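You operate a simulated robot arm through the tools that you are given. There is no shell and no other tool. Be economical: measure what you need, move in short steps, check, and stop when the job is done.

The job below is to be done with a simulated two-armed robot. You get a single attempt, and the scene is never put back.

## Task
Pick up the white ice pack with one hand, pass it to the other hand and put it on the lower shelf of the hooded bench. Put the white carton on the top of the green belt away on the window shelf. Put the grey box on the rollers next to the belt away on the left half of the long steel bench. Take the grey peg and leave it on the middle of the black board. Take the orange crate on the right end of the black board and put it away on the crate dock. Lift the red tub lid open. Do these in any order. Set down upright: white carton.

It is judged by the outcome, as a careful person would: the job done as asked, and still so three seconds after it is handed in. It fails if anything else is knocked over, pushed out of place, dropped, spilled or broken. A push-on lid holds only when it is set on centred and level and pressed home; a screw cap is set on level and turned clockwise until tight.

## Robot
Two 7-joint arms with two-finger grippers on one trunk, on a base that drives. Base frame: it is fixed to the floor where the robot stands at the start and does not move with it; the origin is under the middle of the robot, x ahead of it, y to its left, z up. Readings come in m, degrees, newtons and seconds.
The left shoulder is at the start at [0.078, 0.151, 0.963], the right one opposite. With the tool pointing down near the work surface each hand reaches from about 0.28 to 0.8 m from the robot's upright axis, wherever it stands, measured 20 degrees to its own side. Places, roughly: crate dock (34x19 cm) [-1.6, 1.54, 0.8]; grey box [0.75, 0.75, 0.75]; grey peg (3x3x5 cm) [0.8, 1.2, 0.8]; left half of the long steel bench [-1.9, 5.4, 0.8]; lower shelf of the hooded bench [-2.6, 2.5, 0.3]; middle of the black board [0.8, 1.9, 0.8]; orange crate (35x20x9 cm) [0.8, 1.4, 0.8]; red tub lid [-1.6, 4, 1]; white carton [0.75, 0, 0.75]; white ice pack (15x4x11 cm) [0.8, 0.1, 0.9]; window shelf (58x20 cm) [-4.84, 1.3, 0.82]. Payload 2.54 kg a hand.
The tool frame of a hand sits at the grasp point between the pads (the TCP): z along the fingers, y along the line on which they close. The tips reach 0.03 m beyond it. The gripper opens to 0.116 m. The gripper's body begins 0.095 m behind the TCP.
Orientation is that of the tool frame in the base frame, as [roll, pitch, yaw] about the fixed x, y, z axes, in that order (R = Rz(yaw) Ry(pitch) Rx(roll)). With the fingers straight down and closing along the base's y, the tool's x points along the base's -x, its y along +y and its z along -z.

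## Interface
- The arms move only by the tool send_rows. It takes "left_targets", "right_targets" or both (then of equal length, played together; a hand with none holds still); each is a list that holds one entry, the list of rows, each a list of 7 numbers: the opening, from 0 (shut) to 1 (fully open), then the shift along the tool's x, y, z in m, then the turn, a rotation vector about the tool's x, y, z in degrees. In form: [[[jaw, dx, dy, dz, ax, ay, az], ...]]. A call has 1 to 20 rows; each row is the pose to reach, as a shift and turn from the pose commanded when the call began, along the tool's axes at that moment. A row lasts 0.2 s, in which the tool goes at most 0.05 m and 8.6 degrees; a call with a longer step from one row to the next is refused whole, and so is a gripper value outside its range. A pose out of reach is approached as far as the arm can. The call stops where the force on the tool passes 40 N (or 10 N more than at its start, if that is more) or the arm is blocked; 0.2 s more then pass. The fingers move at their own pace (about 0.072 m/s each) and stop on an object; they squeeze with about 35 N. The grip force told is the motor's: it shows also when the fingers shut on nothing. Time passes only in rows, and 0.2 s behind the last, so rows that repeat a pose let the fingers close. The reply holds the time, the measured pose of the TCP, the force on the tool along the base axes, the opening and the grip force, in the units named above and with some noise, with the torque about the TCP (base axes, N m) and any sound that the robot's microphone picked up.
- Cameras (640 x 400 px; columns grow to the right, rows downward): "scene" is now at [0.1532, 0.0277, 1.1434]; the picture's right is [0.32, -0.95, 0.00], its down [0.04, 0.01, -1.00] and it looks along [0.95, 0.32, 0.05] (base axes); focal length 214 px, centre (320, 200). "left" rides on the left gripper at [0.069, 0.015, -0.122] in its tool frame; the picture's right is [-0.21, 0.98, 0.00], its down [-0.83, -0.18, -0.53] and it looks along [-0.52, -0.11, 0.85] (tool axes); focal length 251 px, centre (320, 200). "right" rides on the right gripper at [0.069, -0.015, -0.122] in its tool frame; the picture's right is [0.21, 0.98, 0.00], its down [-0.83, 0.18, -0.53] and it looks along [-0.52, 0.11, 0.85] (tool axes); focal length 251 px, centre (320, 200). There is no depth. A picture from a camera that has moved, and an enlarged one, comes with that camera's place and axes in the base frame and with its lens.
- grab_frame(camera): a new picture of that camera. It takes no simulated time.
- slide_trunk(by): slides the trunk up (or, below 0, down) by that many m; the arms and the scene camera ride with it, the base frame stays. It gives what a move gives, with no picture.
- base_move(legs): drives the robot by 1 to 6 legs, each [ahead, left, turn to the left] in m, m and degrees, along the robot's own axes; the way and the turn of a leg run together, so that a leg with both is an arc; at most 1.5 m and 180 degrees a leg. The arms and the cameras ride along, it lands a little off, and it stops where it bumps. It gives what a move gives.
- turn_head(pan, tilt): turns the head with the scene camera to pan (to the left, within 80 degrees either way) and tilt (down, from -29 to 69), counted from straight ahead of the robot. It gives what a move gives.
- enlarge(camera, box): a new picture of the part [left, top, right, bottom] of that camera's present view, enlarged. It takes no simulated time.
- job_done(): hands the job in; it is judged then, once.

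Work in short steps. Places have to be worked out from the pictures, the camera data and where the tool is seen: move nearer, look again, correct. Check each grasp and each placing, and mend what went wrong. You have 186 turns and 158 pictures in all, those below and enlarged ones among them. Open the grippers and draw the arms clear of the work before you hand the job in, unless the task says otherwise; then end with one line.

The tools are called after "Emit:" by a JSON object that holds its "method" and its "body". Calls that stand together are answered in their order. send_rows: Moves the arms, as the interface text tells. Its arguments: {"type":"object","properties":{"left_targets":{"type":"array","items":{"type":"array","items":{"type":"array","items":{"type":"number"}}}},"right_targets":{"type":"array","items":{"type":"array","items":{"type":"array","items":{"type":"number"}}}}},"required":[]} The other tools are called the same way: slide_trunk (by) slides the trunk up or down; base_move (legs) drives the base; turn_head (pan, tilt) turns the head that bears the scene camera; grab_frame (camera) takes a picture; enlarge (camera, box) takes an enlarged picture of a part of a camera's view; job_done () hands the job in.

At the start:

```text
t: 0.0
left_ee_pos: [0.3613, 0.319, 1.0131]
left_orientation: [-180.0, 0.1, -179.9]
left_wrist_force: [-0.2, 0.3, 0.4]
left_torque: [0.04, -0.02, 0.0]
left_grip_width: 0.1161
left_gripper_force: 0.1
right_ee_pos: [0.3329, -0.0151, 1.2019]
right_orientation: [-180.0, 0.1, -180.0]
right_wrist_force: [-0.7, 0.3, 0.2]
right_torque: [0.0, -0.01, -0.03]
right_grip_width: 0.116
right_gripper_force: 0.0
trunk travel left (down, up): [-0.2, 0.089]
robot x, y, heading: [-0.0015, 0.001, 0.1]
head pan, tilt: [18.7, -2.6]
```

scene: 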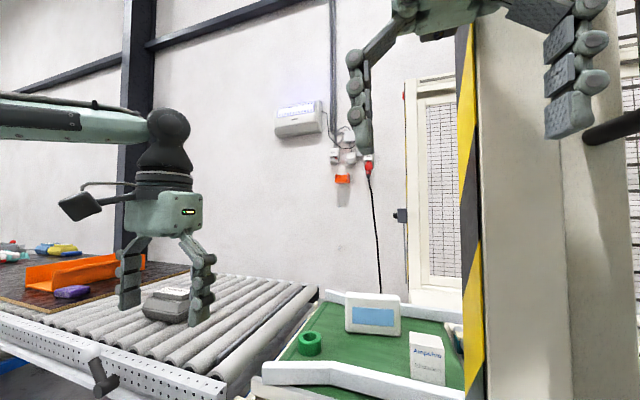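
right: 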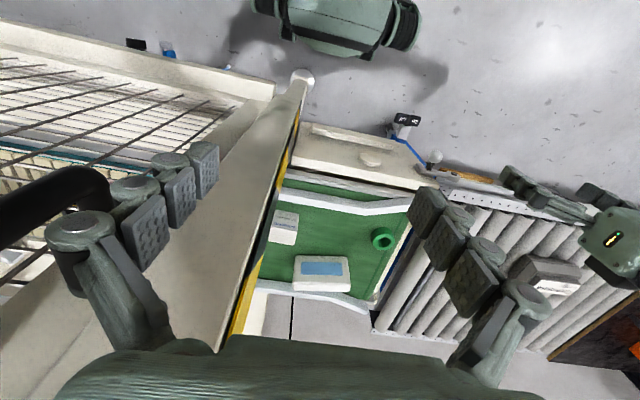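
left: 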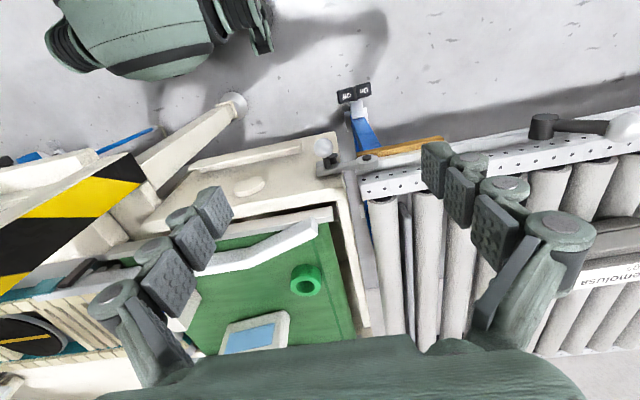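

The first pictures show the belt with an ice pack, a carton and a green ring. I tilt the head down to look at the work more closely.

Emit:
{"method": "turn_head", "body": {"pan": 10, "tilt": 30}}

Emit:
{"method": "grab_frame", "body": {"camera": "scene"}}

```text
t: 1.0
left_ee_pos: [0.3605, 0.3203, 1.0142]
left_orientation: [-179.9, 0.1, -179.9]
left_wrist_force: [0.2, 0.4, -0.1]
left_torque: [-0.03, -0.03, 0.01]
left_grip_width: 0.1163
left_gripper_force: 0.1
right_ee_pos: [0.3341, -0.0156, 1.1997]
right_orientation: [-180.0, 0.1, 180.0]
right_wrist_force: [-0.4, 0.7, 1.0]
right_torque: [-0.05, -0.02, 0.0]
right_grip_width: 0.1161
right_gripper_force: 0.1
trunk travel left (down, up): [-0.2, 0.089]
robot x, y, heading: [0.002, -0.0032, -0.0]
head pan, tilt: [10.0, 30.0]
```

```text
154 pictures are left
camera scene: at [0.1582, 0.0149, 1.091], right [0.17, -0.98, 0.0], down [-0.49, -0.09, -0.87], along [0.85, 0.15, -0.5], focal length 214 px, centre (320, 200)
```

scene: 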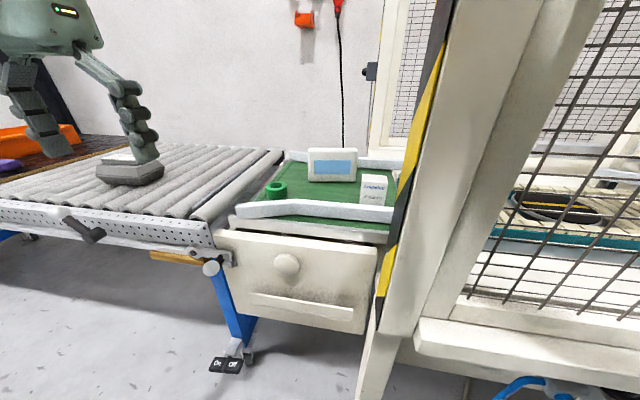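

The pack seems to stand on edge near (0.75, 0.09), with the belt surface about z 0.81. I enlarge to get its yaw and place.

Emit:
{"method": "enlarge", "body": {"camera": "scene", "box": [220, 130, 420, 255]}}

Emit:
{"method": "enlarge", "body": {"camera": "right", "box": [220, 150, 440, 310]}}

```text
3.20 times, centred on (320, 192) of scene
camera zoom: at [0.1582, 0.0149, 1.091], right [0.17, -0.98, 0.0], down [-0.49, -0.09, -0.87], along [0.85, 0.15, -0.5], focal length 686 px, centre (320, 224)
```

zoom: 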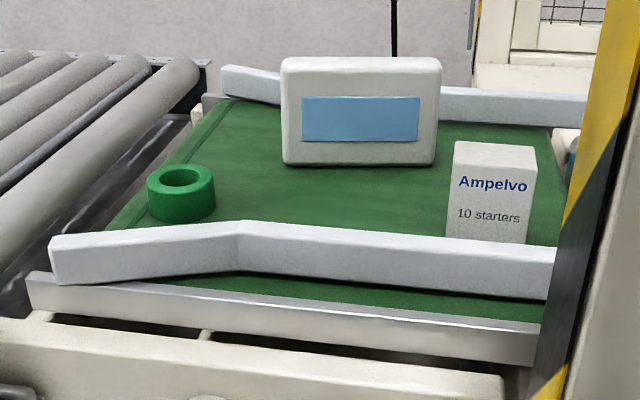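

```text
2.50 times, centred on (330, 230) of right
camera zoom: at [0.2632, -0.0298, 1.3238], right [-0.21, 0.98, 0.0], down [0.83, 0.18, 0.53], along [0.52, 0.11, -0.85], focal length 629 px, centre (295, 125)
```

zoom: 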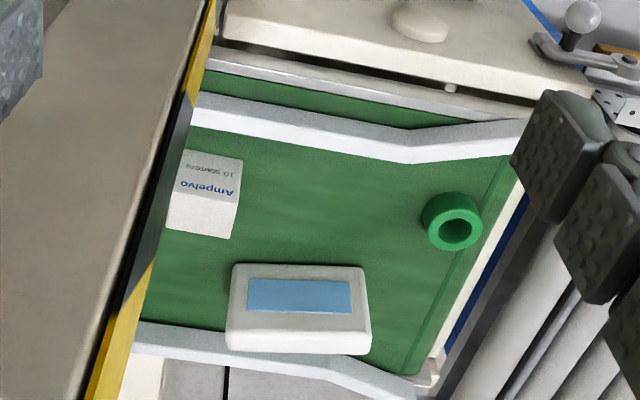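

The pack stands at about (0.757, 0.08) with z from 0.82 to 0.93, and the carton at about (0.636, -0.03). The post's edge is near (0.46, -0.06), so I shift the robot left and a little ahead so the right arm passes left of it.

Emit:
{"method": "base_move", "body": {"legs": [[0.0, 0.35, 0], [0.07, 0, 0]]}}

Emit:
{"method": "turn_head", "body": {"pan": -20, "tilt": 30}}

Emit:
{"method": "grab_frame", "body": {"camera": "scene"}}

Emit:
{"method": "grab_frame", "body": {"camera": "right"}}

```text
t: 5.5
left_ee_pos: [0.4304, 0.6638, 1.0141]
left_orientation: [-179.9, 0.0, 179.9]
left_wrist_force: [-0.2, 0.7, 0.1]
left_torque: [0.0, 0.02, -0.03]
left_grip_width: 0.1159
left_gripper_force: 0.1
right_ee_pos: [0.402, 0.3286, 1.2017]
right_orientation: [-180.0, -0.1, 179.8]
right_wrist_force: [0.4, 0.3, 0.9]
right_torque: [-0.04, 0.03, 0.0]
right_grip_width: 0.116
right_gripper_force: 0.0
trunk travel left (down, up): [-0.2, 0.089]
robot x, y, heading: [0.0701, 0.3452, -0.1]
head pan, tilt: [10.0, 30.0]
```

```text
t: 6.4
left_ee_pos: [0.4304, 0.6631, 1.013]
left_orientation: [179.9, 0.1, 179.9]
left_wrist_force: [0.3, 0.5, 0.3]
left_torque: [-0.02, -0.02, -0.01]
left_grip_width: 0.116
left_gripper_force: 0.1
right_ee_pos: [0.4016, 0.3292, 1.2015]
right_orientation: [-180.0, -0.1, 179.7]
right_wrist_force: [0.2, -0.9, -0.4]
right_torque: [-0.01, -0.05, -0.02]
right_grip_width: 0.1162
right_gripper_force: 0.1
trunk travel left (down, up): [-0.2, 0.089]
robot x, y, heading: [0.0653, 0.3407, -0.3]
head pan, tilt: [-20.0, 30.0]
```

```text
151 pictures are left
camera scene: at [0.2225, 0.3126, 1.091], right [-0.34, -0.94, 0.0], down [-0.47, 0.17, -0.87], along [0.81, -0.3, -0.5], focal length 214 px, centre (320, 200)
```

scene: 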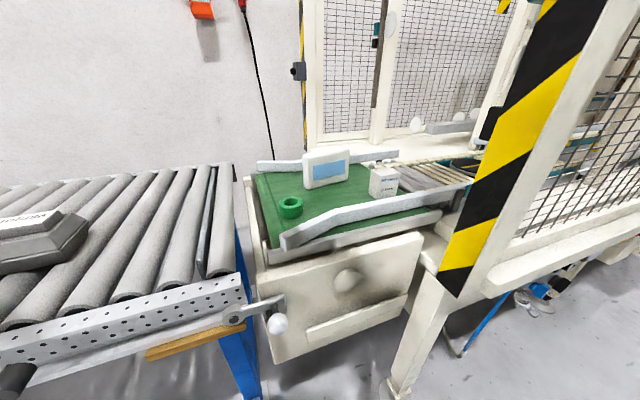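

```text
150 pictures are left
camera right: at [0.3317, 0.3141, 1.3237], right [-0.21, 0.98, 0.0], down [0.83, 0.18, 0.53], along [0.52, 0.11, -0.85], focal length 251 px, centre (320, 200)
```

right: 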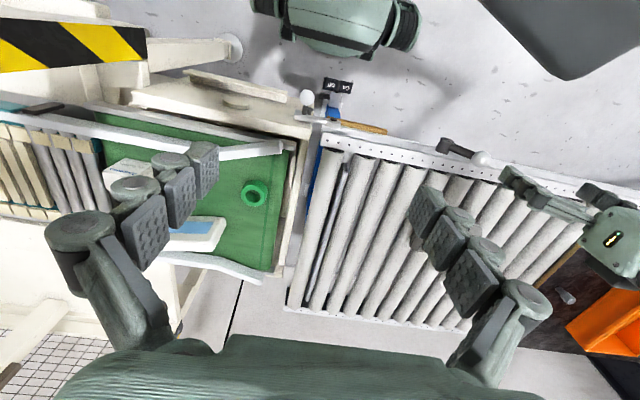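

The way to the pack is clear from the left of the post. I bring the right hand above it, turned so the fingers close along the pack's 4 cm thickness.

Emit:
{"method": "send_rows", "body": {"right_targets": [[[1, -0.03, -0.024, 0.01, 0, 0, -7.8], [1, -0.06, -0.048, 0.02, 0, 0, -15.6], [1, -0.09, -0.071, 0.03, 0, 0, -23.4], [1, -0.12, -0.095, 0.04, 0, 0, -31.2], [1, -0.15, -0.118, 0.05, 0, 0, -39], [1, -0.18, -0.142, 0.06, 0, 0, -46.8], [1, -0.21, -0.166, 0.07, 0, 0, -54.6], [1, -0.24, -0.189, 0.08, 0, 0, -62.4], [1, -0.27, -0.213, 0.09, 0, 0, -70.2], [1, -0.3, -0.237, 0.1, 0, 0, -78], [1, -0.33, -0.26, 0.11, 0, 0, -85.8], [1, -0.355, -0.284, 0.12, 0, 0, -93.6], [1, -0.355, -0.284, 0.12, 0, 0, -93.6]]]}}

Emit:
{"method": "grab_frame", "body": {"camera": "right"}}

Emit:
{"method": "grab_frame", "body": {"camera": "scene"}}

```text
t: 9.4
left_ee_pos: [0.4198, 0.6813, 1.0095]
left_orientation: [-179.1, 0.5, -179.5]
left_wrist_force: [0.6, 0.1, 0.7]
left_torque: [-0.06, -0.02, 0.02]
left_grip_width: 0.1161
left_gripper_force: 0.0
right_ee_pos: [0.4007, 0.3087, 0.9779]
right_orientation: [-179.8, -1.1, -84.7]
right_wrist_force: [0.0, 0.1, 0.0]
right_torque: [0.0, 0.01, -0.01]
right_grip_width: 0.1161
right_gripper_force: 0.0
right hand out of reach, approached as far as the arm can: row 6, 7, 8, 9, 10, 11, 12, 13
trunk travel left (down, up): [-0.2, 0.089]
robot x, y, heading: [0.0651, 0.3475, 0.5]
head pan, tilt: [-20.0, 30.0]
stopped in row 13 (right hand): the arm was blocked; the commanded pose is now the measured one
```

```text
149 pictures are left
camera right: at [0.4206, 0.2434, 1.1015], right [-0.95, -0.3, 0.0], down [-0.26, 0.82, 0.52], along [-0.16, 0.49, -0.86], focal length 251 px, centre (320, 200)
```

right: 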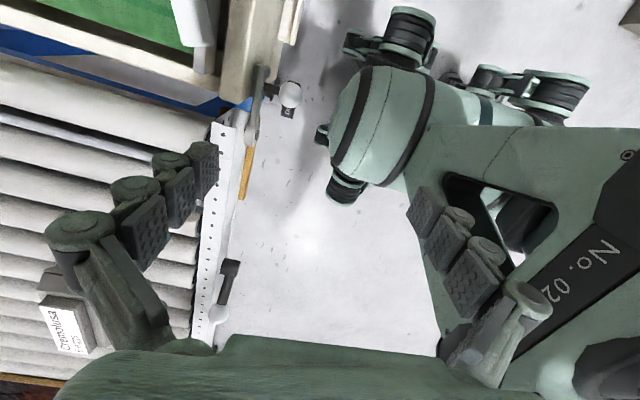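

```text
148 pictures are left
camera scene: at [0.2161, 0.329, 1.0913], right [-0.33, -0.94, 0.01], down [-0.47, 0.15, -0.87], along [0.82, -0.3, -0.49], focal length 214 px, centre (320, 200)
```

scene: 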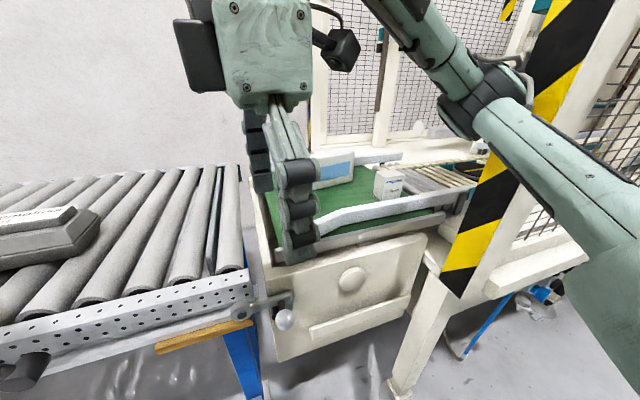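

That wrist turn was out of reach, so I undo it, raising and rotating the hand back. I will use the opposite turn instead.

Emit:
{"method": "send_rows", "body": {"right_targets": [[[1, 0, 0, -0.02, 0, 0, 8], [1, 0, 0, -0.04, 0, 0, 16], [1, 0, 0, -0.06, 0, 0, 24], [1, 0, 0, -0.08, 0, 0, 32], [1, 0, 0, -0.1, 0, 0, 40], [1, 0, 0, -0.12, 0, 0, 48], [1, 0, 0, -0.14, 0, 0, 56], [1, 0, 0, -0.16, 0, 0, 64], [1, 0, 0, -0.18, 0, 0, 72], [1, 0, 0, -0.19, 0, 0, 80], [1, 0, 0, -0.2, 0, 0, 88], [1, 0, 0, -0.2, 0, 0, 95]]]}}

Emit:
{"method": "grab_frame", "body": {"camera": "scene"}}

```text
t: 12.0
left_ee_pos: [0.426, 0.6655, 1.0136]
left_orientation: [-179.9, 0.1, -179.7]
left_wrist_force: [0.5, -0.5, 0.3]
left_torque: [0.03, 0.0, -0.04]
left_grip_width: 0.1158
left_gripper_force: 0.0
right_ee_pos: [0.4081, 0.29, 1.1755]
right_orientation: [-179.9, -0.2, 179.4]
right_wrist_force: [-0.1, 0.9, 1.3]
right_torque: [-0.03, 0.01, 0.01]
right_grip_width: 0.1161
right_gripper_force: 0.0
trunk travel left (down, up): [-0.2, 0.089]
robot x, y, heading: [0.0668, 0.3467, 0.2]
head pan, tilt: [-20.0, 30.0]
```

```text
147 pictures are left
camera scene: at [0.2217, 0.3137, 1.0909], right [-0.34, -0.94, 0.0], down [-0.47, 0.17, -0.87], along [0.81, -0.29, -0.5], focal length 214 px, centre (320, 200)
```

scene: 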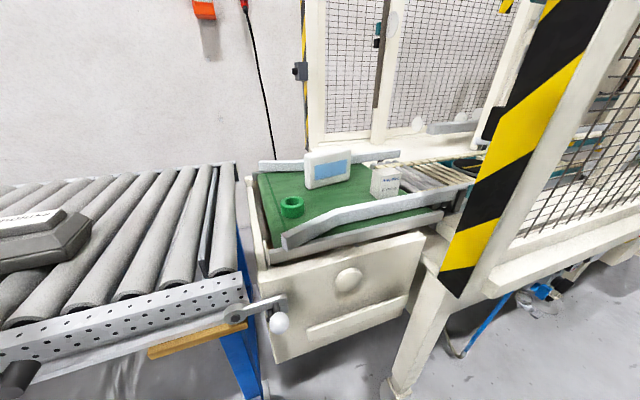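

The hand is back in a safe pose. I now turn the other way, going halfway to the pack.

Emit:
{"method": "send_rows", "body": {"right_targets": [[[1, -0.01, -0.01, 0, 0, 0, 8], [1, -0.03, -0.02, 0, 0, 0, 16], [1, -0.05, -0.03, 0, 0, 0, 24], [1, -0.07, -0.04, 0, 0, 0, 32], [1, -0.09, -0.05, 0, 0, 0, 40], [1, -0.11, -0.06, 0, 0, 0, 48], [1, -0.13, -0.07, 0, 0, 0, 56], [1, -0.15, -0.08, 0, 0, 0, 64], [1, -0.16, -0.09, 0, 0, 0, 72], [1, -0.17, -0.1, 0, 0, 0, 80], [1, -0.18, -0.11, 0, 0, 0, 86]]]}}

Emit:
{"method": "grab_frame", "body": {"camera": "scene"}}

```text
t: 14.4
left_ee_pos: [0.4255, 0.6665, 1.0134]
left_orientation: [179.9, 0.1, -179.8]
left_wrist_force: [-1.2, 0.2, -1.0]
left_torque: [0.0, -0.01, 0.0]
left_grip_width: 0.1161
left_gripper_force: 0.0
right_ee_pos: [0.5868, 0.1778, 1.1753]
right_orientation: [-180.0, 0.1, 93.4]
right_wrist_force: [-0.4, -0.9, -0.4]
right_torque: [-0.03, -0.01, -0.01]
right_grip_width: 0.1159
right_gripper_force: 0.0
trunk travel left (down, up): [-0.2, 0.089]
robot x, y, heading: [0.0652, 0.3435, 0.0]
head pan, tilt: [-20.0, 30.0]
```

```text
146 pictures are left
camera scene: at [0.2217, 0.3136, 1.0909], right [-0.34, -0.94, 0.0], down [-0.47, 0.17, -0.87], along [0.81, -0.29, -0.5], focal length 214 px, centre (320, 200)
```

scene: 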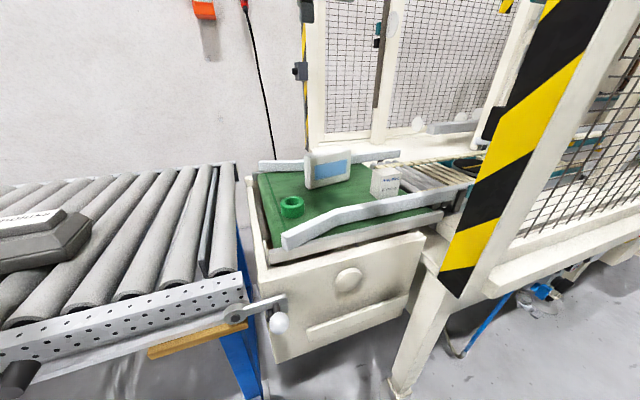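

The turn works this way. I go on to hover over the pack's right half and look.

Emit:
{"method": "send_rows", "body": {"right_targets": [[[1, -0.028, 0.032, 0.02, 0, 0, 0], [1, -0.057, 0.065, 0.04, 0, 0, 0], [1, -0.086, 0.097, 0.06, 0, 0, 0], [1, -0.114, 0.13, 0.08, 0, 0, 0], [1, -0.143, 0.162, 0.095, 0, 0, 0], [1, -0.143, 0.162, 0.095, 0, 0, 0]]]}}

Emit:
{"method": "grab_frame", "body": {"camera": "scene"}}

Emit:
{"method": "grab_frame", "body": {"camera": "right"}}

```text
t: 15.8
left_ee_pos: [0.4256, 0.666, 1.0141]
left_orientation: [-179.9, 0.2, -179.6]
left_wrist_force: [0.0, 0.3, 1.1]
left_torque: [0.0, -0.03, 0.0]
left_grip_width: 0.116
left_gripper_force: 0.0
right_ee_pos: [0.7362, 0.0527, 1.0771]
right_orientation: [-180.0, 0.1, 93.6]
right_wrist_force: [0.0, 0.8, 0.4]
right_torque: [-0.01, -0.03, 0.01]
right_grip_width: 0.1161
right_gripper_force: 0.1
right hand out of reach, approached as far as the arm can: row 5, 6
trunk travel left (down, up): [-0.2, 0.089]
robot x, y, heading: [0.0648, 0.3424, 0.1]
head pan, tilt: [-20.0, 30.0]
```

```text
145 pictures are left
camera scene: at [0.2214, 0.314, 1.091], right [-0.34, -0.94, 0.0], down [-0.47, 0.17, -0.87], along [0.82, -0.29, -0.5], focal length 214 px, centre (320, 200)
```

scene: 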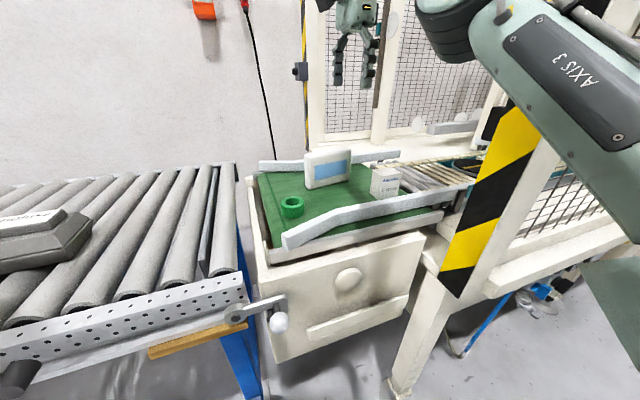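

```text
144 pictures are left
camera right: at [0.7156, 0.1216, 1.2003], right [0.96, 0.28, 0.0], down [0.23, -0.81, 0.54], along [0.15, -0.51, -0.84], focal length 251 px, centre (320, 200)
```

right: 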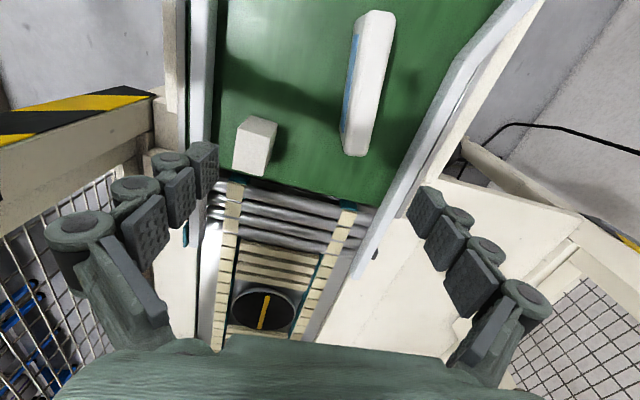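

The reach falls a little short at this height and should be better lower down. I enlarge to refine the pack's place.

Emit:
{"method": "enlarge", "body": {"camera": "right", "box": [220, 0, 460, 180]}}

```text
2.22 times, centred on (340, 90) of right
camera zoom: at [0.7156, 0.1216, 1.2003], right [0.96, 0.28, 0.0], down [0.23, -0.81, 0.54], along [0.15, -0.51, -0.84], focal length 559 px, centre (276, 444)
```

zoom: 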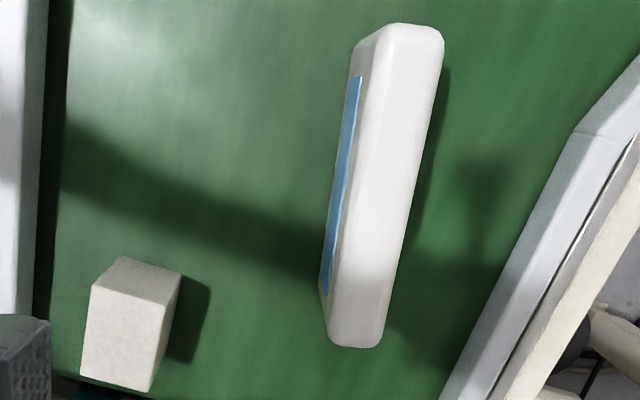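

The two views disagree on the pack's yaw (4° against 10°). I check with an enlarged scene view.

Emit:
{"method": "enlarge", "body": {"camera": "scene", "box": [240, 130, 420, 242]}}

```text
3.56 times, centred on (330, 186) of scene
camera zoom: at [0.2214, 0.314, 1.091], right [-0.34, -0.94, 0.0], down [-0.47, 0.17, -0.87], along [0.82, -0.29, -0.5], focal length 763 px, centre (284, 250)
```

zoom: 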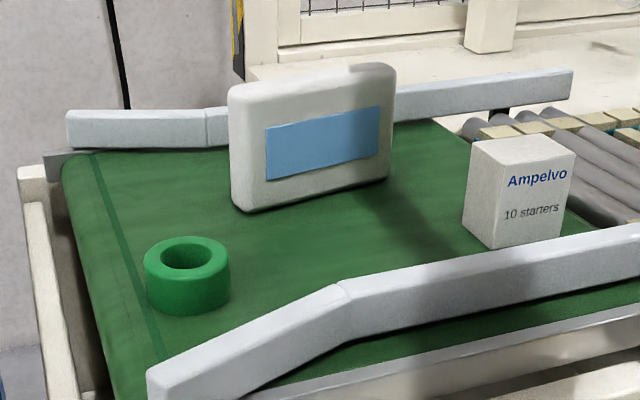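

Combining the views, the pack's centre is near (0.762, 0.09), yaw about 7°. I lower to just above it with a small correction and recheck.

Emit:
{"method": "send_rows", "body": {"right_targets": [[[1, 0.003, 0.003, 0.03, 0, 0, -1], [1, 0.006, 0.006, 0.06, 0, 0, -2], [1, 0.009, 0.009, 0.09, 0, 0, -3], [1, 0.01, 0.01, 0.105, 0, 0, -3.4], [1, 0.01, 0.01, 0.105, 0, 0, -3.4]]]}}

Emit:
{"method": "grab_frame", "body": {"camera": "right"}}

Emit:
{"method": "enlarge", "body": {"camera": "scene", "box": [240, 80, 420, 192]}}

```text
t: 17.0
left_ee_pos: [0.4227, 0.6778, 1.011]
left_orientation: [-179.2, 0.4, -179.5]
left_wrist_force: [-0.5, -0.4, 0.6]
left_torque: [-0.02, -0.02, -0.02]
left_grip_width: 0.1158
left_gripper_force: 0.1
right_ee_pos: [0.7429, 0.081, 0.9832]
right_orientation: [179.7, 1.3, 97.5]
right_wrist_force: [-1.6, -0.1, -0.4]
right_torque: [-0.04, -0.01, -0.02]
right_grip_width: 0.1159
right_gripper_force: 0.1
trunk travel left (down, up): [-0.2, 0.089]
robot x, y, heading: [0.0661, 0.3483, 0.1]
head pan, tilt: [-20.0, 30.0]
```

```text
141 pictures are left
camera right: at [0.7171, 0.1496, 1.1043], right [0.94, 0.34, 0.0], down [0.28, -0.78, 0.55], along [0.19, -0.52, -0.83], focal length 251 px, centre (320, 200)
```

right: 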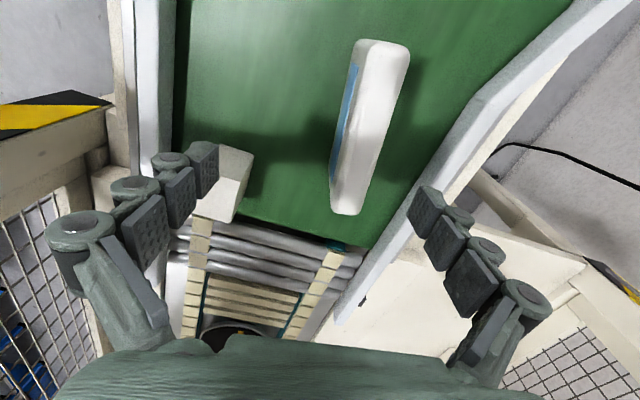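

```text
3.56 times, centred on (330, 136) of scene
camera zoom: at [0.2177, 0.3264, 1.0926], right [-0.34, -0.94, 0.01], down [-0.47, 0.16, -0.87], along [0.82, -0.3, -0.49], focal length 763 px, centre (284, 428)
```

zoom: 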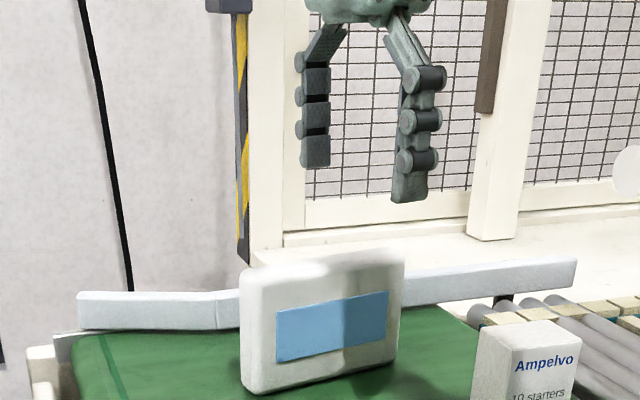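

The left hand's reading shifted by over 1 cm, so the right elbow is probably leaning on the post. I look that way before going on.

Emit:
{"method": "turn_head", "body": {"pan": -50, "tilt": 10}}

Emit:
{"method": "grab_frame", "body": {"camera": "scene"}}

```text
t: 18.0
left_ee_pos: [0.4229, 0.678, 1.0097]
left_orientation: [-179.2, 0.4, -179.7]
left_wrist_force: [-0.2, -0.7, 0.5]
left_torque: [-0.03, -0.04, 0.01]
left_grip_width: 0.1159
left_gripper_force: 0.2
right_ee_pos: [0.743, 0.0789, 0.9822]
right_orientation: [179.8, 1.3, 97.4]
right_wrist_force: [0.3, 0.2, 0.4]
right_torque: [0.02, 0.01, 0.01]
right_grip_width: 0.1157
right_gripper_force: 0.0
trunk travel left (down, up): [-0.2, 0.089]
robot x, y, heading: [0.0686, 0.3477, 0.3]
head pan, tilt: [-50.0, 10.0]
```

```text
139 pictures are left
camera scene: at [0.1929, 0.2863, 1.1249], right [-0.76, -0.65, 0.01], down [-0.11, 0.12, -0.99], along [0.64, -0.75, -0.16], focal length 214 px, centre (320, 200)
```

scene: 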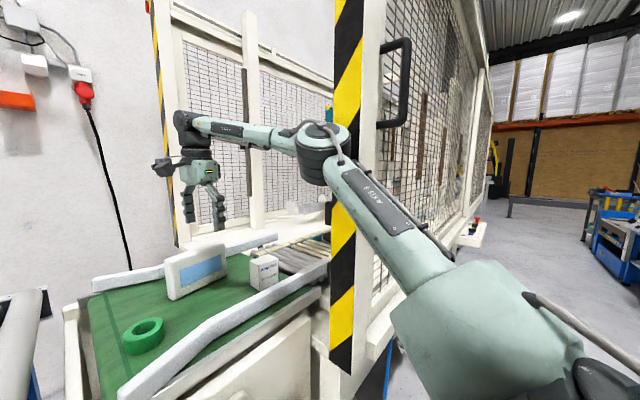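

The elbow rests against the post. I back the right hand out and will use the left arm for picking here, its elbow being on the free side.

Emit:
{"method": "send_rows", "body": {"right_targets": [[[1, 0.03, -0.03, -0.02, 0, 0, 0], [1, 0.06, -0.06, -0.04, 0, 0, 0], [1, 0.09, -0.09, -0.06, 0, 0, 0], [1, 0.12, -0.12, -0.08, 0, 0, 0], [1, 0.15, -0.15, -0.1, 0, 0, 0], [1, 0.18, -0.18, -0.12, 0, 0, 0], [1, 0.21, -0.21, -0.14, 0, 0, 0], [1, 0.24, -0.24, -0.16, 0, 0, 0], [1, 0.267, -0.267, -0.17, 0, 0, 0]]]}}

```text
t: 20.0
left_ee_pos: [0.4277, 0.6634, 1.0158]
left_orientation: [-179.9, 0.1, -179.9]
left_wrist_force: [-0.8, -0.3, -1.0]
left_torque: [-0.05, 0.01, 0.03]
left_grip_width: 0.116
left_gripper_force: 0.0
right_ee_pos: [0.4438, 0.2929, 1.1441]
right_orientation: [-180.0, 0.1, 96.7]
right_wrist_force: [0.7, 0.2, -0.4]
right_torque: [-0.05, 0.01, 0.03]
right_grip_width: 0.1159
right_gripper_force: 0.1
trunk travel left (down, up): [-0.2, 0.089]
robot x, y, heading: [0.0661, 0.3392, -0.1]
head pan, tilt: [-50.0, 10.0]
```

The right arm is clear and the robot is straight again. I fold the right hand back near the body in its natural turn, so that I can shift the base right for the left arm.

Emit:
{"method": "send_rows", "body": {"right_targets": [[[1, 0.006, -0.007, 0, 0, 0, -8.3], [1, 0.012, -0.014, 0, 0, 0, -16.6], [1, 0.018, -0.021, 0, 0, 0, -25], [1, 0.024, -0.028, 0, 0, 0, -33.3], [1, 0.03, -0.035, 0, 0, 0, -41.6], [1, 0.036, -0.042, 0, 0, 0, -50], [1, 0.042, -0.049, 0, 0, 0, -58.3], [1, 0.048, -0.056, 0, 0, 0, -66.6], [1, 0.053, -0.063, 0, 0, 0, -75], [1, 0.058, -0.069, 0, 0, 0, -83.3]]]}}

Emit:
{"method": "turn_head", "body": {"pan": -30, "tilt": 25}}

Emit:
{"method": "grab_frame", "body": {"camera": "scene"}}

```text
t: 21.8
left_ee_pos: [0.4259, 0.6666, 1.014]
left_orientation: [180.0, 0.1, -179.7]
left_wrist_force: [-0.3, -0.8, -0.5]
left_torque: [0.0, 0.02, 0.03]
left_grip_width: 0.1161
left_gripper_force: 0.1
right_ee_pos: [0.3956, 0.3348, 1.141]
right_orientation: [179.9, -0.5, 159.3]
right_wrist_force: [8.0, 4.7, 2.2]
right_torque: [-0.7, 1.25, -0.52]
right_grip_width: 0.1159
right_gripper_force: 0.0
trunk travel left (down, up): [-0.2, 0.089]
robot x, y, heading: [0.066, 0.3466, 0.4]
head pan, tilt: [-50.0, 10.0]
stopped in row 8 (right hand): the force on the tool passed its limit at 51 N (the readings are from after the stop); the commanded pose is now the measured one
```

```text
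t: 22.6
left_ee_pos: [0.4261, 0.6653, 1.0148]
left_orientation: [180.0, 0.1, -179.6]
left_wrist_force: [-0.3, 0.5, 0.6]
left_torque: [0.01, 0.0, 0.01]
left_grip_width: 0.1159
left_gripper_force: 0.1
right_ee_pos: [0.3933, 0.3346, 1.1427]
right_orientation: [179.8, -0.4, 159.7]
right_wrist_force: [-0.1, -0.3, 1.5]
right_torque: [-0.01, -0.01, -0.02]
right_grip_width: 0.116
right_gripper_force: 0.1
trunk travel left (down, up): [-0.2, 0.089]
robot x, y, heading: [0.0665, 0.3433, 0.3]
head pan, tilt: [-30.0, 25.0]
```

```text
138 pictures are left
camera scene: at [0.2165, 0.2984, 1.099], right [-0.5, -0.87, 0.0], down [-0.37, 0.21, -0.91], along [0.79, -0.45, -0.42], focal length 214 px, centre (320, 200)
```

scene: 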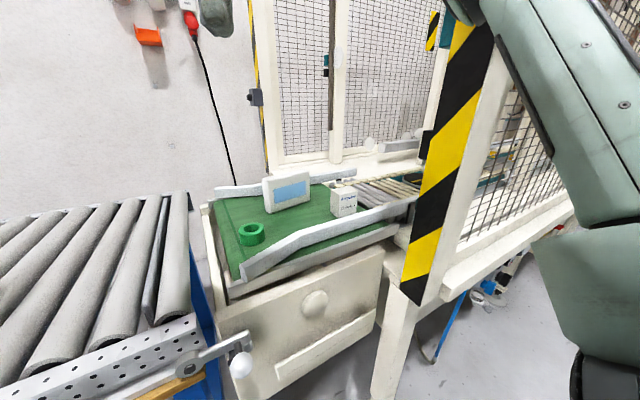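

The hand's camera touched the head, so I move the right hand up and right, clear of the head and of the coming left arm. Then I shift the base right.

Emit:
{"method": "send_rows", "body": {"right_targets": [[[1, -0.01, -0.02, -0.03, 0, 0, 0], [1, -0.01, -0.045, -0.06, 0, 0, 0], [1, -0.01, -0.07, -0.09, 0, 0, 0], [1, -0.008, -0.1, -0.125, 0, 0, 0], [1, -0.007, -0.125, -0.157, 0, 0, 0], [1, -0.007, -0.125, -0.157, 0, 0, 0]]]}}

Emit:
{"method": "base_move", "body": {"legs": [[-0.03, 0, 0], [0, -0.19, 0]]}}

Emit:
{"method": "turn_head", "body": {"pan": -10, "tilt": 25}}

Emit:
{"method": "grab_frame", "body": {"camera": "scene"}}

```text
t: 24.0
left_ee_pos: [0.4261, 0.6656, 1.0141]
left_orientation: [-180.0, 0.1, -179.7]
left_wrist_force: [0.1, -0.4, 0.5]
left_torque: [0.03, 0.0, -0.03]
left_grip_width: 0.116
left_gripper_force: 0.1
right_ee_pos: [0.3837, 0.27, 1.2183]
right_orientation: [179.7, -0.2, 159.5]
right_wrist_force: [-0.1, 1.1, -0.3]
right_torque: [-0.01, -0.01, -0.02]
right_grip_width: 0.1159
right_gripper_force: 0.0
right hand out of reach, approached as far as the arm can: row 3, 4, 5, 6
trunk travel left (down, up): [-0.2, 0.089]
robot x, y, heading: [0.0673, 0.3449, -0.0]
head pan, tilt: [-30.0, 25.0]
```

```text
t: 26.9
left_ee_pos: [0.3966, 0.4746, 1.0149]
left_orientation: [180.0, 0.1, -179.6]
left_wrist_force: [0.0, -0.1, 0.7]
left_torque: [0.07, 0.02, 0.03]
left_grip_width: 0.1163
left_gripper_force: 0.0
right_ee_pos: [0.3558, 0.0779, 1.2175]
right_orientation: [179.5, -0.4, 159.4]
right_wrist_force: [-0.1, -0.5, -0.3]
right_torque: [0.0, -0.02, -0.02]
right_grip_width: 0.1158
right_gripper_force: 0.0
trunk travel left (down, up): [-0.2, 0.089]
robot x, y, heading: [0.0427, 0.1484, 0.3]
head pan, tilt: [-30.0, 25.0]
```

```text
t: 27.7
left_ee_pos: [0.3953, 0.4732, 1.0139]
left_orientation: [-179.9, 0.2, -179.6]
left_wrist_force: [-0.5, 0.2, 0.4]
left_torque: [-0.03, -0.01, -0.02]
left_grip_width: 0.1161
left_gripper_force: 0.0
right_ee_pos: [0.355, 0.0783, 1.2181]
right_orientation: [179.6, -0.3, 159.5]
right_wrist_force: [-0.5, -0.3, -1.2]
right_torque: [-0.01, 0.03, -0.02]
right_grip_width: 0.1159
right_gripper_force: 0.2
trunk travel left (down, up): [-0.2, 0.089]
robot x, y, heading: [0.0356, 0.1507, -0.0]
head pan, tilt: [-10.0, 25.0]
```

```text
137 pictures are left
camera scene: at [0.1977, 0.1368, 1.0989], right [-0.17, -0.99, 0.0], down [-0.42, 0.07, -0.91], along [0.89, -0.15, -0.42], focal length 214 px, centre (320, 200)
```

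scene: 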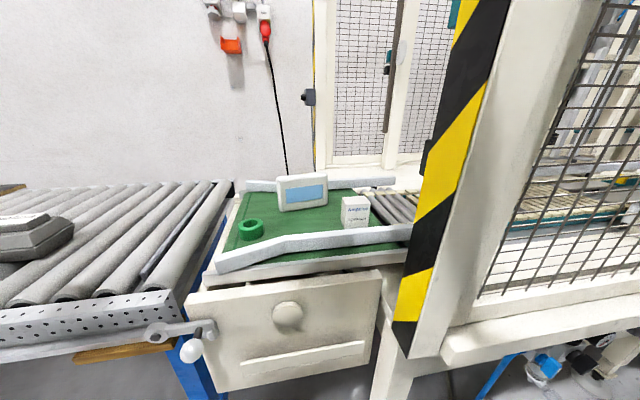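

Everything clear. Now the left hand turns and moves halfway toward the pack.

Emit:
{"method": "send_rows", "body": {"left_targets": [[[1, -0.02, -0.016, -0.01, 0, 0, -8.1], [1, -0.04, -0.033, -0.02, 0, 0, -16.2], [1, -0.06, -0.05, -0.03, 0, 0, -24.3], [1, -0.08, -0.067, -0.04, 0, 0, -32.4], [1, -0.1, -0.084, -0.05, 0, 0, -40.5], [1, -0.12, -0.1, -0.06, 0, 0, -48.6], [1, -0.14, -0.117, -0.07, 0, 0, -56.7], [1, -0.16, -0.134, -0.08, 0, 0, -64.8], [1, -0.18, -0.15, -0.09, 0, 0, -72.9], [1, -0.2, -0.167, -0.09, 0, 0, -81], [1, -0.22, -0.184, -0.09, 0, 0, -89], [1, -0.225, -0.2, -0.09, 0, 0, -97]]]}}

Emit:
{"method": "grab_frame", "body": {"camera": "scene"}}

```text
t: 30.3
left_ee_pos: [0.5691, 0.3316, 1.0691]
left_orientation: [-179.9, -0.1, -82.5]
left_wrist_force: [-0.2, -1.0, 1.1]
left_torque: [0.02, -0.03, 0.01]
left_grip_width: 0.1158
left_gripper_force: 0.0
left hand out of reach, approached as far as the arm can: row 9, 10, 11, 12
right_ee_pos: [0.3555, 0.0782, 1.2164]
right_orientation: [179.6, -0.4, 159.5]
right_wrist_force: [-0.7, -0.2, -0.3]
right_torque: [0.01, 0.05, 0.01]
right_grip_width: 0.1163
right_gripper_force: 0.1
trunk travel left (down, up): [-0.2, 0.089]
robot x, y, heading: [0.0405, 0.1547, 0.4]
head pan, tilt: [-10.0, 25.0]
```

```text
136 pictures are left
camera scene: at [0.1979, 0.1366, 1.0989], right [-0.17, -0.99, 0.0], down [-0.42, 0.07, -0.91], along [0.89, -0.15, -0.42], focal length 214 px, centre (320, 200)
```

scene: 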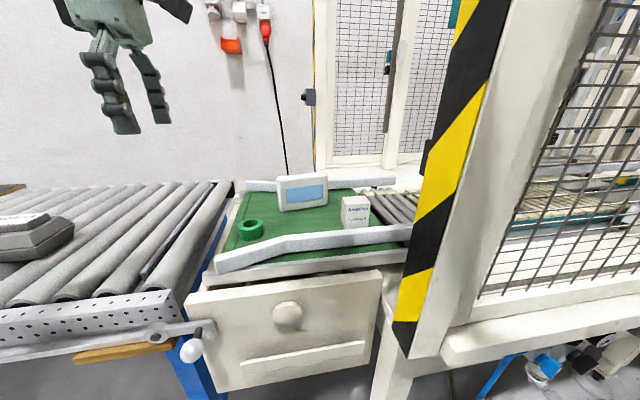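

The left wrist runs out of range at this yaw, while the right arm had the range and only met the post. I restore the left hand, then stand farther left so the right elbow clears the post.

Emit:
{"method": "send_rows", "body": {"left_targets": [[[1, -0.02, 0.013, 0.004, 0, 0, 8.1], [1, -0.04, 0.026, 0.008, 0, 0, 16.2], [1, -0.06, 0.04, 0.012, 0, 0, 24.3], [1, -0.08, 0.053, 0.016, 0, 0, 32.4], [1, -0.1, 0.066, 0.02, 0, 0, 40.5], [1, -0.12, 0.08, 0.024, 0, 0, 48.6], [1, -0.145, 0.093, 0.028, 0, 0, 56.7], [1, -0.165, 0.106, 0.032, 0, 0, 64.8], [1, -0.185, 0.12, 0.036, 0, 0, 72.9], [1, -0.21, 0.133, 0.04, 0, 0, 81], [1, -0.23, 0.146, 0.044, 0, 0, 89], [1, -0.249, 0.159, 0.044, 0, 0, 97]]]}}

Emit:
{"method": "base_move", "body": {"legs": [[0, 0.32, 0], [0.06, 0, 0]]}}

```text
t: 32.9
left_ee_pos: [0.3809, 0.5604, 1.023]
left_orientation: [180.0, 0.1, -179.8]
left_wrist_force: [0.0, -0.2, 0.1]
left_torque: [-0.03, -0.01, 0.03]
left_grip_width: 0.1159
left_gripper_force: 0.1
right_ee_pos: [0.355, 0.0765, 1.2188]
right_orientation: [179.8, -0.2, 159.5]
right_wrist_force: [0.1, -0.2, -0.3]
right_torque: [-0.02, -0.01, -0.03]
right_grip_width: 0.1161
right_gripper_force: 0.1
trunk travel left (down, up): [-0.2, 0.089]
robot x, y, heading: [0.0348, 0.1531, 0.3]
head pan, tilt: [-10.0, 25.0]
```

```text
t: 37.1
left_ee_pos: [0.4416, 0.876, 1.0235]
left_orientation: [180.0, 0.1, -179.8]
left_wrist_force: [-0.3, -0.5, -0.4]
left_torque: [0.0, 0.03, 0.01]
left_grip_width: 0.116
left_gripper_force: 0.1
right_ee_pos: [0.4135, 0.3948, 1.2177]
right_orientation: [179.7, -0.5, 159.3]
right_wrist_force: [-0.3, 0.0, -0.9]
right_torque: [0.0, 0.03, -0.02]
right_grip_width: 0.116
right_gripper_force: 0.0
trunk travel left (down, up): [-0.2, 0.089]
robot x, y, heading: [0.0935, 0.467, -0.1]
head pan, tilt: [-10.0, 25.0]
```

Now the right hand goes from the new stance to a point short of the pack, turning to yaw 97.

Emit:
{"method": "send_rows", "body": {"right_targets": [[[1, -0.033, -0.014, 0.012, 0, 0, 7.8], [1, -0.066, -0.028, 0.024, 0, 0, 15.6], [1, -0.098, -0.041, 0.037, 0, 0, 23.4], [1, -0.131, -0.055, 0.05, 0, 0, 31.2], [1, -0.164, -0.069, 0.061, 0, 0, 39], [1, -0.197, -0.082, 0.073, 0, 0, 46.8], [1, -0.23, -0.096, 0.085, 0, 0, 54.6], [1, -0.262, -0.11, 0.098, 0, 0, 62.4], [1, -0.262, -0.11, 0.098, 0, 0, 62.4]]]}}

Emit:
{"method": "turn_head", "body": {"pan": -35, "tilt": 15}}

Emit:
{"method": "grab_frame", "body": {"camera": "scene"}}

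```text
t: 39.1
left_ee_pos: [0.4407, 0.8761, 1.0235]
left_orientation: [-180.0, 0.1, -179.9]
left_wrist_force: [0.9, 0.5, 0.2]
left_torque: [0.0, 0.04, 0.04]
left_grip_width: 0.1162
left_gripper_force: 0.0
right_ee_pos: [0.6166, 0.204, 1.1172]
right_orientation: [-179.8, -0.5, 96.7]
right_wrist_force: [0.1, 0.1, -0.1]
right_torque: [0.0, 0.0, 0.0]
right_grip_width: 0.1159
right_gripper_force: 0.1
trunk travel left (down, up): [-0.2, 0.089]
robot x, y, heading: [0.0954, 0.4715, 0.1]
head pan, tilt: [-10.0, 25.0]
```

```text
t: 40.0
left_ee_pos: [0.4419, 0.8767, 1.0238]
left_orientation: [180.0, 0.1, -179.8]
left_wrist_force: [0.1, -0.8, 0.5]
left_torque: [0.01, -0.04, 0.01]
left_grip_width: 0.116
left_gripper_force: 0.1
right_ee_pos: [0.6168, 0.2036, 1.1169]
right_orientation: [-179.8, -0.5, 96.9]
right_wrist_force: [-1.1, -0.8, 0.2]
right_torque: [0.01, 0.02, -0.04]
right_grip_width: 0.116
right_gripper_force: 0.1
trunk travel left (down, up): [-0.2, 0.089]
robot x, y, heading: [0.0962, 0.4703, -0.2]
head pan, tilt: [-35.0, 15.0]
```

```text
135 pictures are left
camera scene: at [0.2407, 0.4168, 1.1151], right [-0.57, -0.82, 0.0], down [-0.21, 0.15, -0.97], along [0.79, -0.55, -0.26], focal length 214 px, centre (320, 200)
```

scene: 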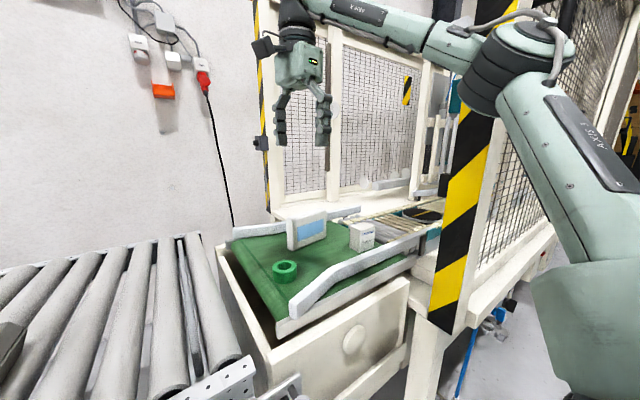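

I extend toward the pack, watching the left-hand reading for any sway.

Emit:
{"method": "send_rows", "body": {"right_targets": [[[1, -0.027, 0.022, 0.02, 0, 0, 0], [1, -0.055, 0.043, 0.042, 0, 0, 0], [1, -0.082, 0.065, 0.064, 0, 0, 0], [1, -0.109, 0.087, 0.085, 0, 0, 0], [1, -0.137, 0.108, 0.106, 0, 0, 0], [1, -0.164, 0.13, 0.127, 0, 0, 0], [1, -0.164, 0.13, 0.127, 0, 0, 0]]]}}

Emit:
{"method": "grab_frame", "body": {"camera": "scene"}}

Emit:
{"method": "grab_frame", "body": {"camera": "right"}}

```text
t: 41.6
left_ee_pos: [0.4408, 0.876, 1.0239]
left_orientation: [179.9, 0.1, -180.0]
left_wrist_force: [0.8, -0.3, 0.0]
left_torque: [0.02, 0.01, 0.0]
left_grip_width: 0.116
left_gripper_force: 0.0
right_ee_pos: [0.7651, 0.0556, 0.986]
right_orientation: [-179.8, -0.5, 96.9]
right_wrist_force: [-0.9, 0.5, -0.6]
right_torque: [-0.02, 0.0, 0.03]
right_grip_width: 0.1161
right_gripper_force: 0.1
trunk travel left (down, up): [-0.2, 0.089]
robot x, y, heading: [0.0935, 0.4742, -0.1]
head pan, tilt: [-35.0, 15.0]
```

```text
134 pictures are left
camera scene: at [0.2406, 0.4167, 1.1152], right [-0.57, -0.82, 0.0], down [-0.21, 0.15, -0.97], along [0.79, -0.55, -0.26], focal length 214 px, centre (320, 200)
```

scene: 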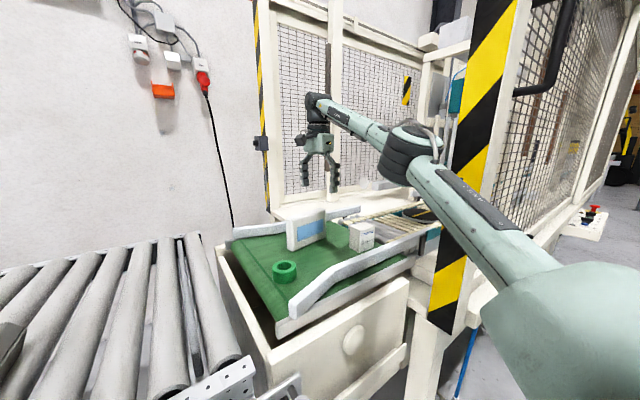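

```text
133 pictures are left
camera right: at [0.7411, 0.1218, 1.11], right [0.94, 0.33, 0.0], down [0.28, -0.8, 0.53], along [0.17, -0.5, -0.85], focal length 251 px, centre (320, 200)
```

right: 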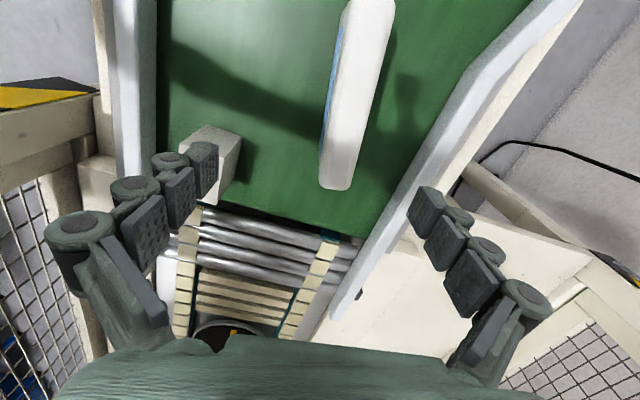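

No sway this time, and the pack sits about 1.5 cm off along the closing axis and 3° off in yaw. I correct both and go down around it.

Emit:
{"method": "send_rows", "body": {"right_targets": [[[1, 0, 0.014, 0, 0, 0, -2.5], [1, 0, 0.014, 0.025, 0, 0, -2.5], [1, 0, 0.014, 0.05, 0, 0, -2.5], [1, 0, 0.014, 0.075, 0, 0, -2.5], [1, 0, 0.014, 0.1, 0, 0, -2.5], [1, 0, 0.014, 0.1, 0, 0, -2.5]]]}}

Emit:
{"method": "grab_frame", "body": {"camera": "scene"}}

Emit:
{"method": "grab_frame", "body": {"camera": "right"}}

```text
t: 43.0
left_ee_pos: [0.4417, 0.8764, 1.0239]
left_orientation: [-180.0, 0.1, -179.9]
left_wrist_force: [-0.6, -0.4, 0.0]
left_torque: [-0.02, 0.01, 0.0]
left_grip_width: 0.1158
left_gripper_force: 0.0
right_ee_pos: [0.78, 0.0574, 0.8893]
right_orientation: [-179.9, -0.5, 99.3]
right_wrist_force: [-0.5, 0.6, -0.2]
right_torque: [0.02, -0.03, -0.01]
right_grip_width: 0.1159
right_gripper_force: 0.1
trunk travel left (down, up): [-0.2, 0.089]
robot x, y, heading: [0.0951, 0.4714, -0.2]
head pan, tilt: [-35.0, 15.0]
```

```text
132 pictures are left
camera scene: at [0.2407, 0.4167, 1.1152], right [-0.57, -0.82, 0.0], down [-0.21, 0.15, -0.97], along [0.79, -0.55, -0.26], focal length 214 px, centre (320, 200)
```

scene: 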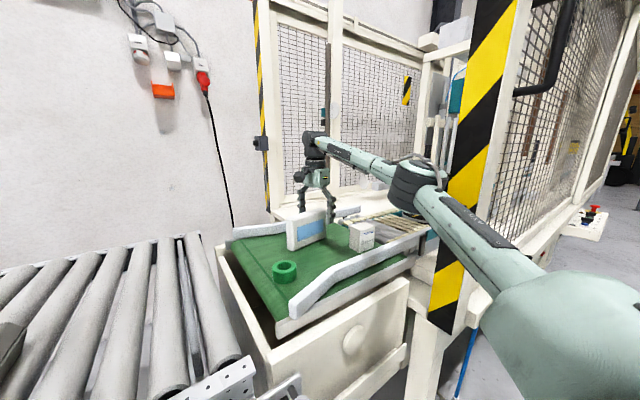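

```text
131 pictures are left
camera right: at [0.7538, 0.1223, 1.0125], right [0.93, 0.37, 0.0], down [0.31, -0.79, 0.53], along [0.19, -0.49, -0.85], focal length 251 px, centre (320, 200)
```

right: 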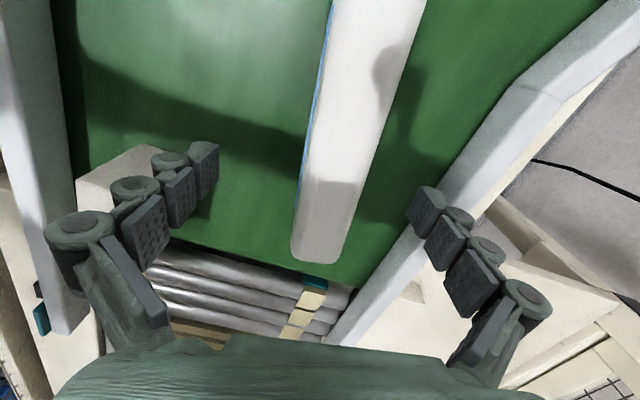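

The pack lies between the pads with the fingers clear of the carton and rail. I close.

Emit:
{"method": "send_rows", "body": {"right_targets": [[[0, 0, 0, 0, 0, 0, 0], [0, 0, 0, 0, 0, 0, 0], [0, 0, 0, 0, 0, 0, 0], [0, 0, 0, 0, 0, 0, 0], [0, 0, 0, 0, 0, 0, 0]]]}}

```text
t: 44.2
left_ee_pos: [0.4414, 0.8758, 1.0234]
left_orientation: [-179.9, 0.1, -179.8]
left_wrist_force: [-0.1, 0.0, 0.2]
left_torque: [-0.03, 0.01, 0.05]
left_grip_width: 0.116
left_gripper_force: 0.1
right_ee_pos: [0.7804, 0.0573, 0.891]
right_orientation: [-180.0, -0.5, 99.3]
right_wrist_force: [3.9, 0.6, 4.3]
right_torque: [0.05, -0.22, -0.04]
right_grip_width: 0.0316
right_gripper_force: 34.6
trunk travel left (down, up): [-0.2, 0.089]
robot x, y, heading: [0.0937, 0.4722, -0.1]
head pan, tilt: [-35.0, 15.0]
```

It is gripped at 3.2 cm. I lift and look.

Emit:
{"method": "send_rows", "body": {"right_targets": [[[0, 0, 0, -0.02, 0, 0, 0], [0, 0, 0, -0.05, 0, 0, 0], [0, 0, 0, -0.09, 0, 0, 0], [0, 0, 0, -0.13, 0, 0, 0], [0, 0.03, -0.02, -0.15, 0, 0, 0], [0, 0.03, -0.02, -0.15, 0, 0, 0]]]}}

Emit:
{"method": "grab_frame", "body": {"camera": "scene"}}

```text
t: 45.6
left_ee_pos: [0.441, 0.8757, 1.0236]
left_orientation: [-179.9, 0.1, -179.9]
left_wrist_force: [-0.4, -0.2, 0.0]
left_torque: [-0.02, 0.02, 0.01]
left_grip_width: 0.116
left_gripper_force: 0.0
right_ee_pos: [0.7555, 0.0787, 1.0364]
right_orientation: [-179.8, -0.5, 99.3]
right_wrist_force: [0.4, -1.0, -3.7]
right_torque: [-0.08, -0.01, 0.02]
right_grip_width: 0.0313
right_gripper_force: 34.6
right hand out of reach, approached as far as the arm can: row 4
trunk travel left (down, up): [-0.2, 0.089]
robot x, y, heading: [0.0924, 0.4733, -0.3]
head pan, tilt: [-35.0, 15.0]
```

```text
130 pictures are left
camera scene: at [0.2412, 0.4161, 1.1149], right [-0.57, -0.82, 0.0], down [-0.21, 0.15, -0.97], along [0.79, -0.55, -0.26], focal length 214 px, centre (320, 200)
```

scene: 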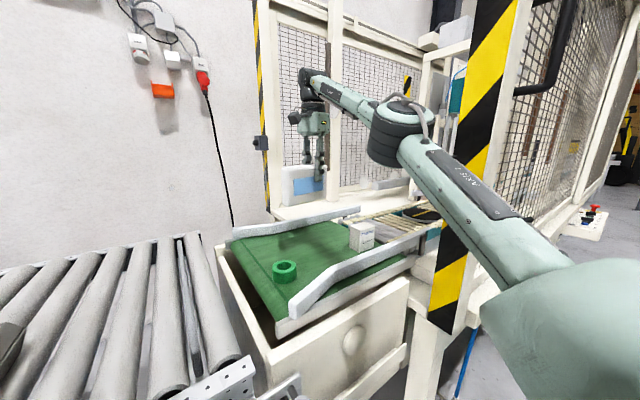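

The pack is lifted (about 0.4 kg). I bring it in front of the robot, turning the hand to natural yaw so the pack's free end points at the robot.

Emit:
{"method": "send_rows", "body": {"right_targets": [[[0, 0.034, -0.003, -0.002, 0, 0, -7.3], [0, 0.068, -0.007, -0.004, 0, 0, -14.7], [0, 0.101, -0.01, -0.007, 0, 0, -22], [0, 0.135, -0.013, -0.009, 0, 0, -29.3], [0, 0.169, -0.016, -0.011, 0, 0, -36.7], [0, 0.203, -0.02, -0.013, 0, 0, -44], [0, 0.237, -0.023, -0.015, 0, 0, -51.4], [0, 0.271, -0.026, -0.018, 0, 0, -58.7], [0, 0.304, -0.03, -0.02, 0, 0, -66], [0, 0.338, -0.033, -0.022, 0, 0, -73.4], [0, 0.372, -0.036, -0.024, 0, 0, -80.7], [0, 0.372, -0.036, -0.024, 0, 0, -80.7]]]}}

Emit:
{"method": "turn_head", "body": {"pan": 0, "tilt": 15}}

Emit:
{"method": "grab_frame", "body": {"camera": "scene"}}

Emit:
{"method": "grab_frame", "body": {"camera": "right"}}

```text
t: 48.2
left_ee_pos: [0.4402, 0.8759, 1.0232]
left_orientation: [180.0, 0.1, -179.9]
left_wrist_force: [0.1, 0.4, 1.0]
left_torque: [0.0, 0.01, -0.02]
left_grip_width: 0.1161
left_gripper_force: 0.1
right_ee_pos: [0.6607, 0.4405, 1.0642]
right_orientation: [179.5, -0.2, -179.9]
right_wrist_force: [0.1, 0.2, -3.1]
right_torque: [-0.01, -0.11, 0.0]
right_grip_width: 0.0316
right_gripper_force: 34.7
trunk travel left (down, up): [-0.2, 0.089]
robot x, y, heading: [0.0954, 0.4687, 0.2]
head pan, tilt: [-35.0, 15.0]
```

```text
t: 49.2
left_ee_pos: [0.4411, 0.8754, 1.0231]
left_orientation: [-179.9, 0.2, -179.8]
left_wrist_force: [-0.2, 0.2, 0.3]
left_torque: [0.02, -0.01, -0.02]
left_grip_width: 0.1162
left_gripper_force: 0.1
right_ee_pos: [0.6609, 0.4391, 1.0649]
right_orientation: [179.6, -0.2, 180.0]
right_wrist_force: [-0.3, 0.3, -3.8]
right_torque: [0.0, -0.07, -0.02]
right_grip_width: 0.0317
right_gripper_force: 34.6
trunk travel left (down, up): [-0.2, 0.089]
robot x, y, heading: [0.0952, 0.4699, 0.2]
head pan, tilt: [0.0, 15.0]
```

```text
129 pictures are left
camera scene: at [0.2578, 0.4702, 1.1151], right [0.0, -1.0, 0.0], down [-0.26, 0.0, -0.97], along [0.97, 0.0, -0.26], focal length 214 px, centre (320, 200)
```

scene: 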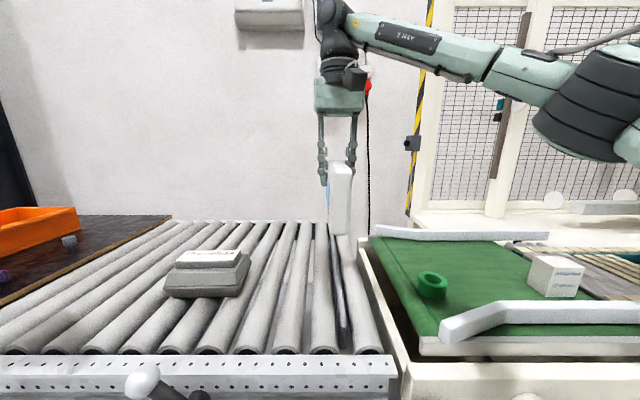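

```text
128 pictures are left
camera right: at [0.591, 0.4242, 1.1873], right [-0.21, 0.98, 0.01], down [0.83, 0.18, 0.53], along [0.52, 0.12, -0.85], focal length 251 px, centre (320, 200)
```

right: 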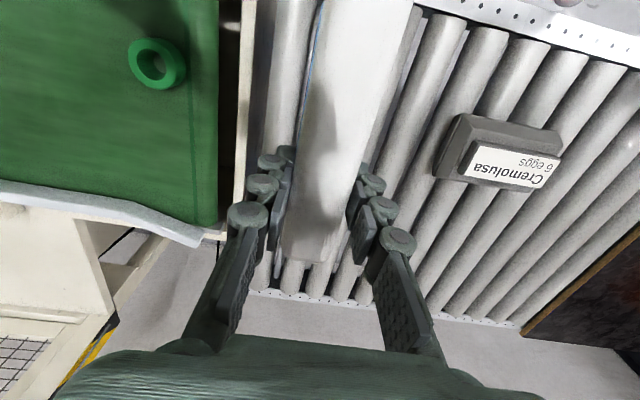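

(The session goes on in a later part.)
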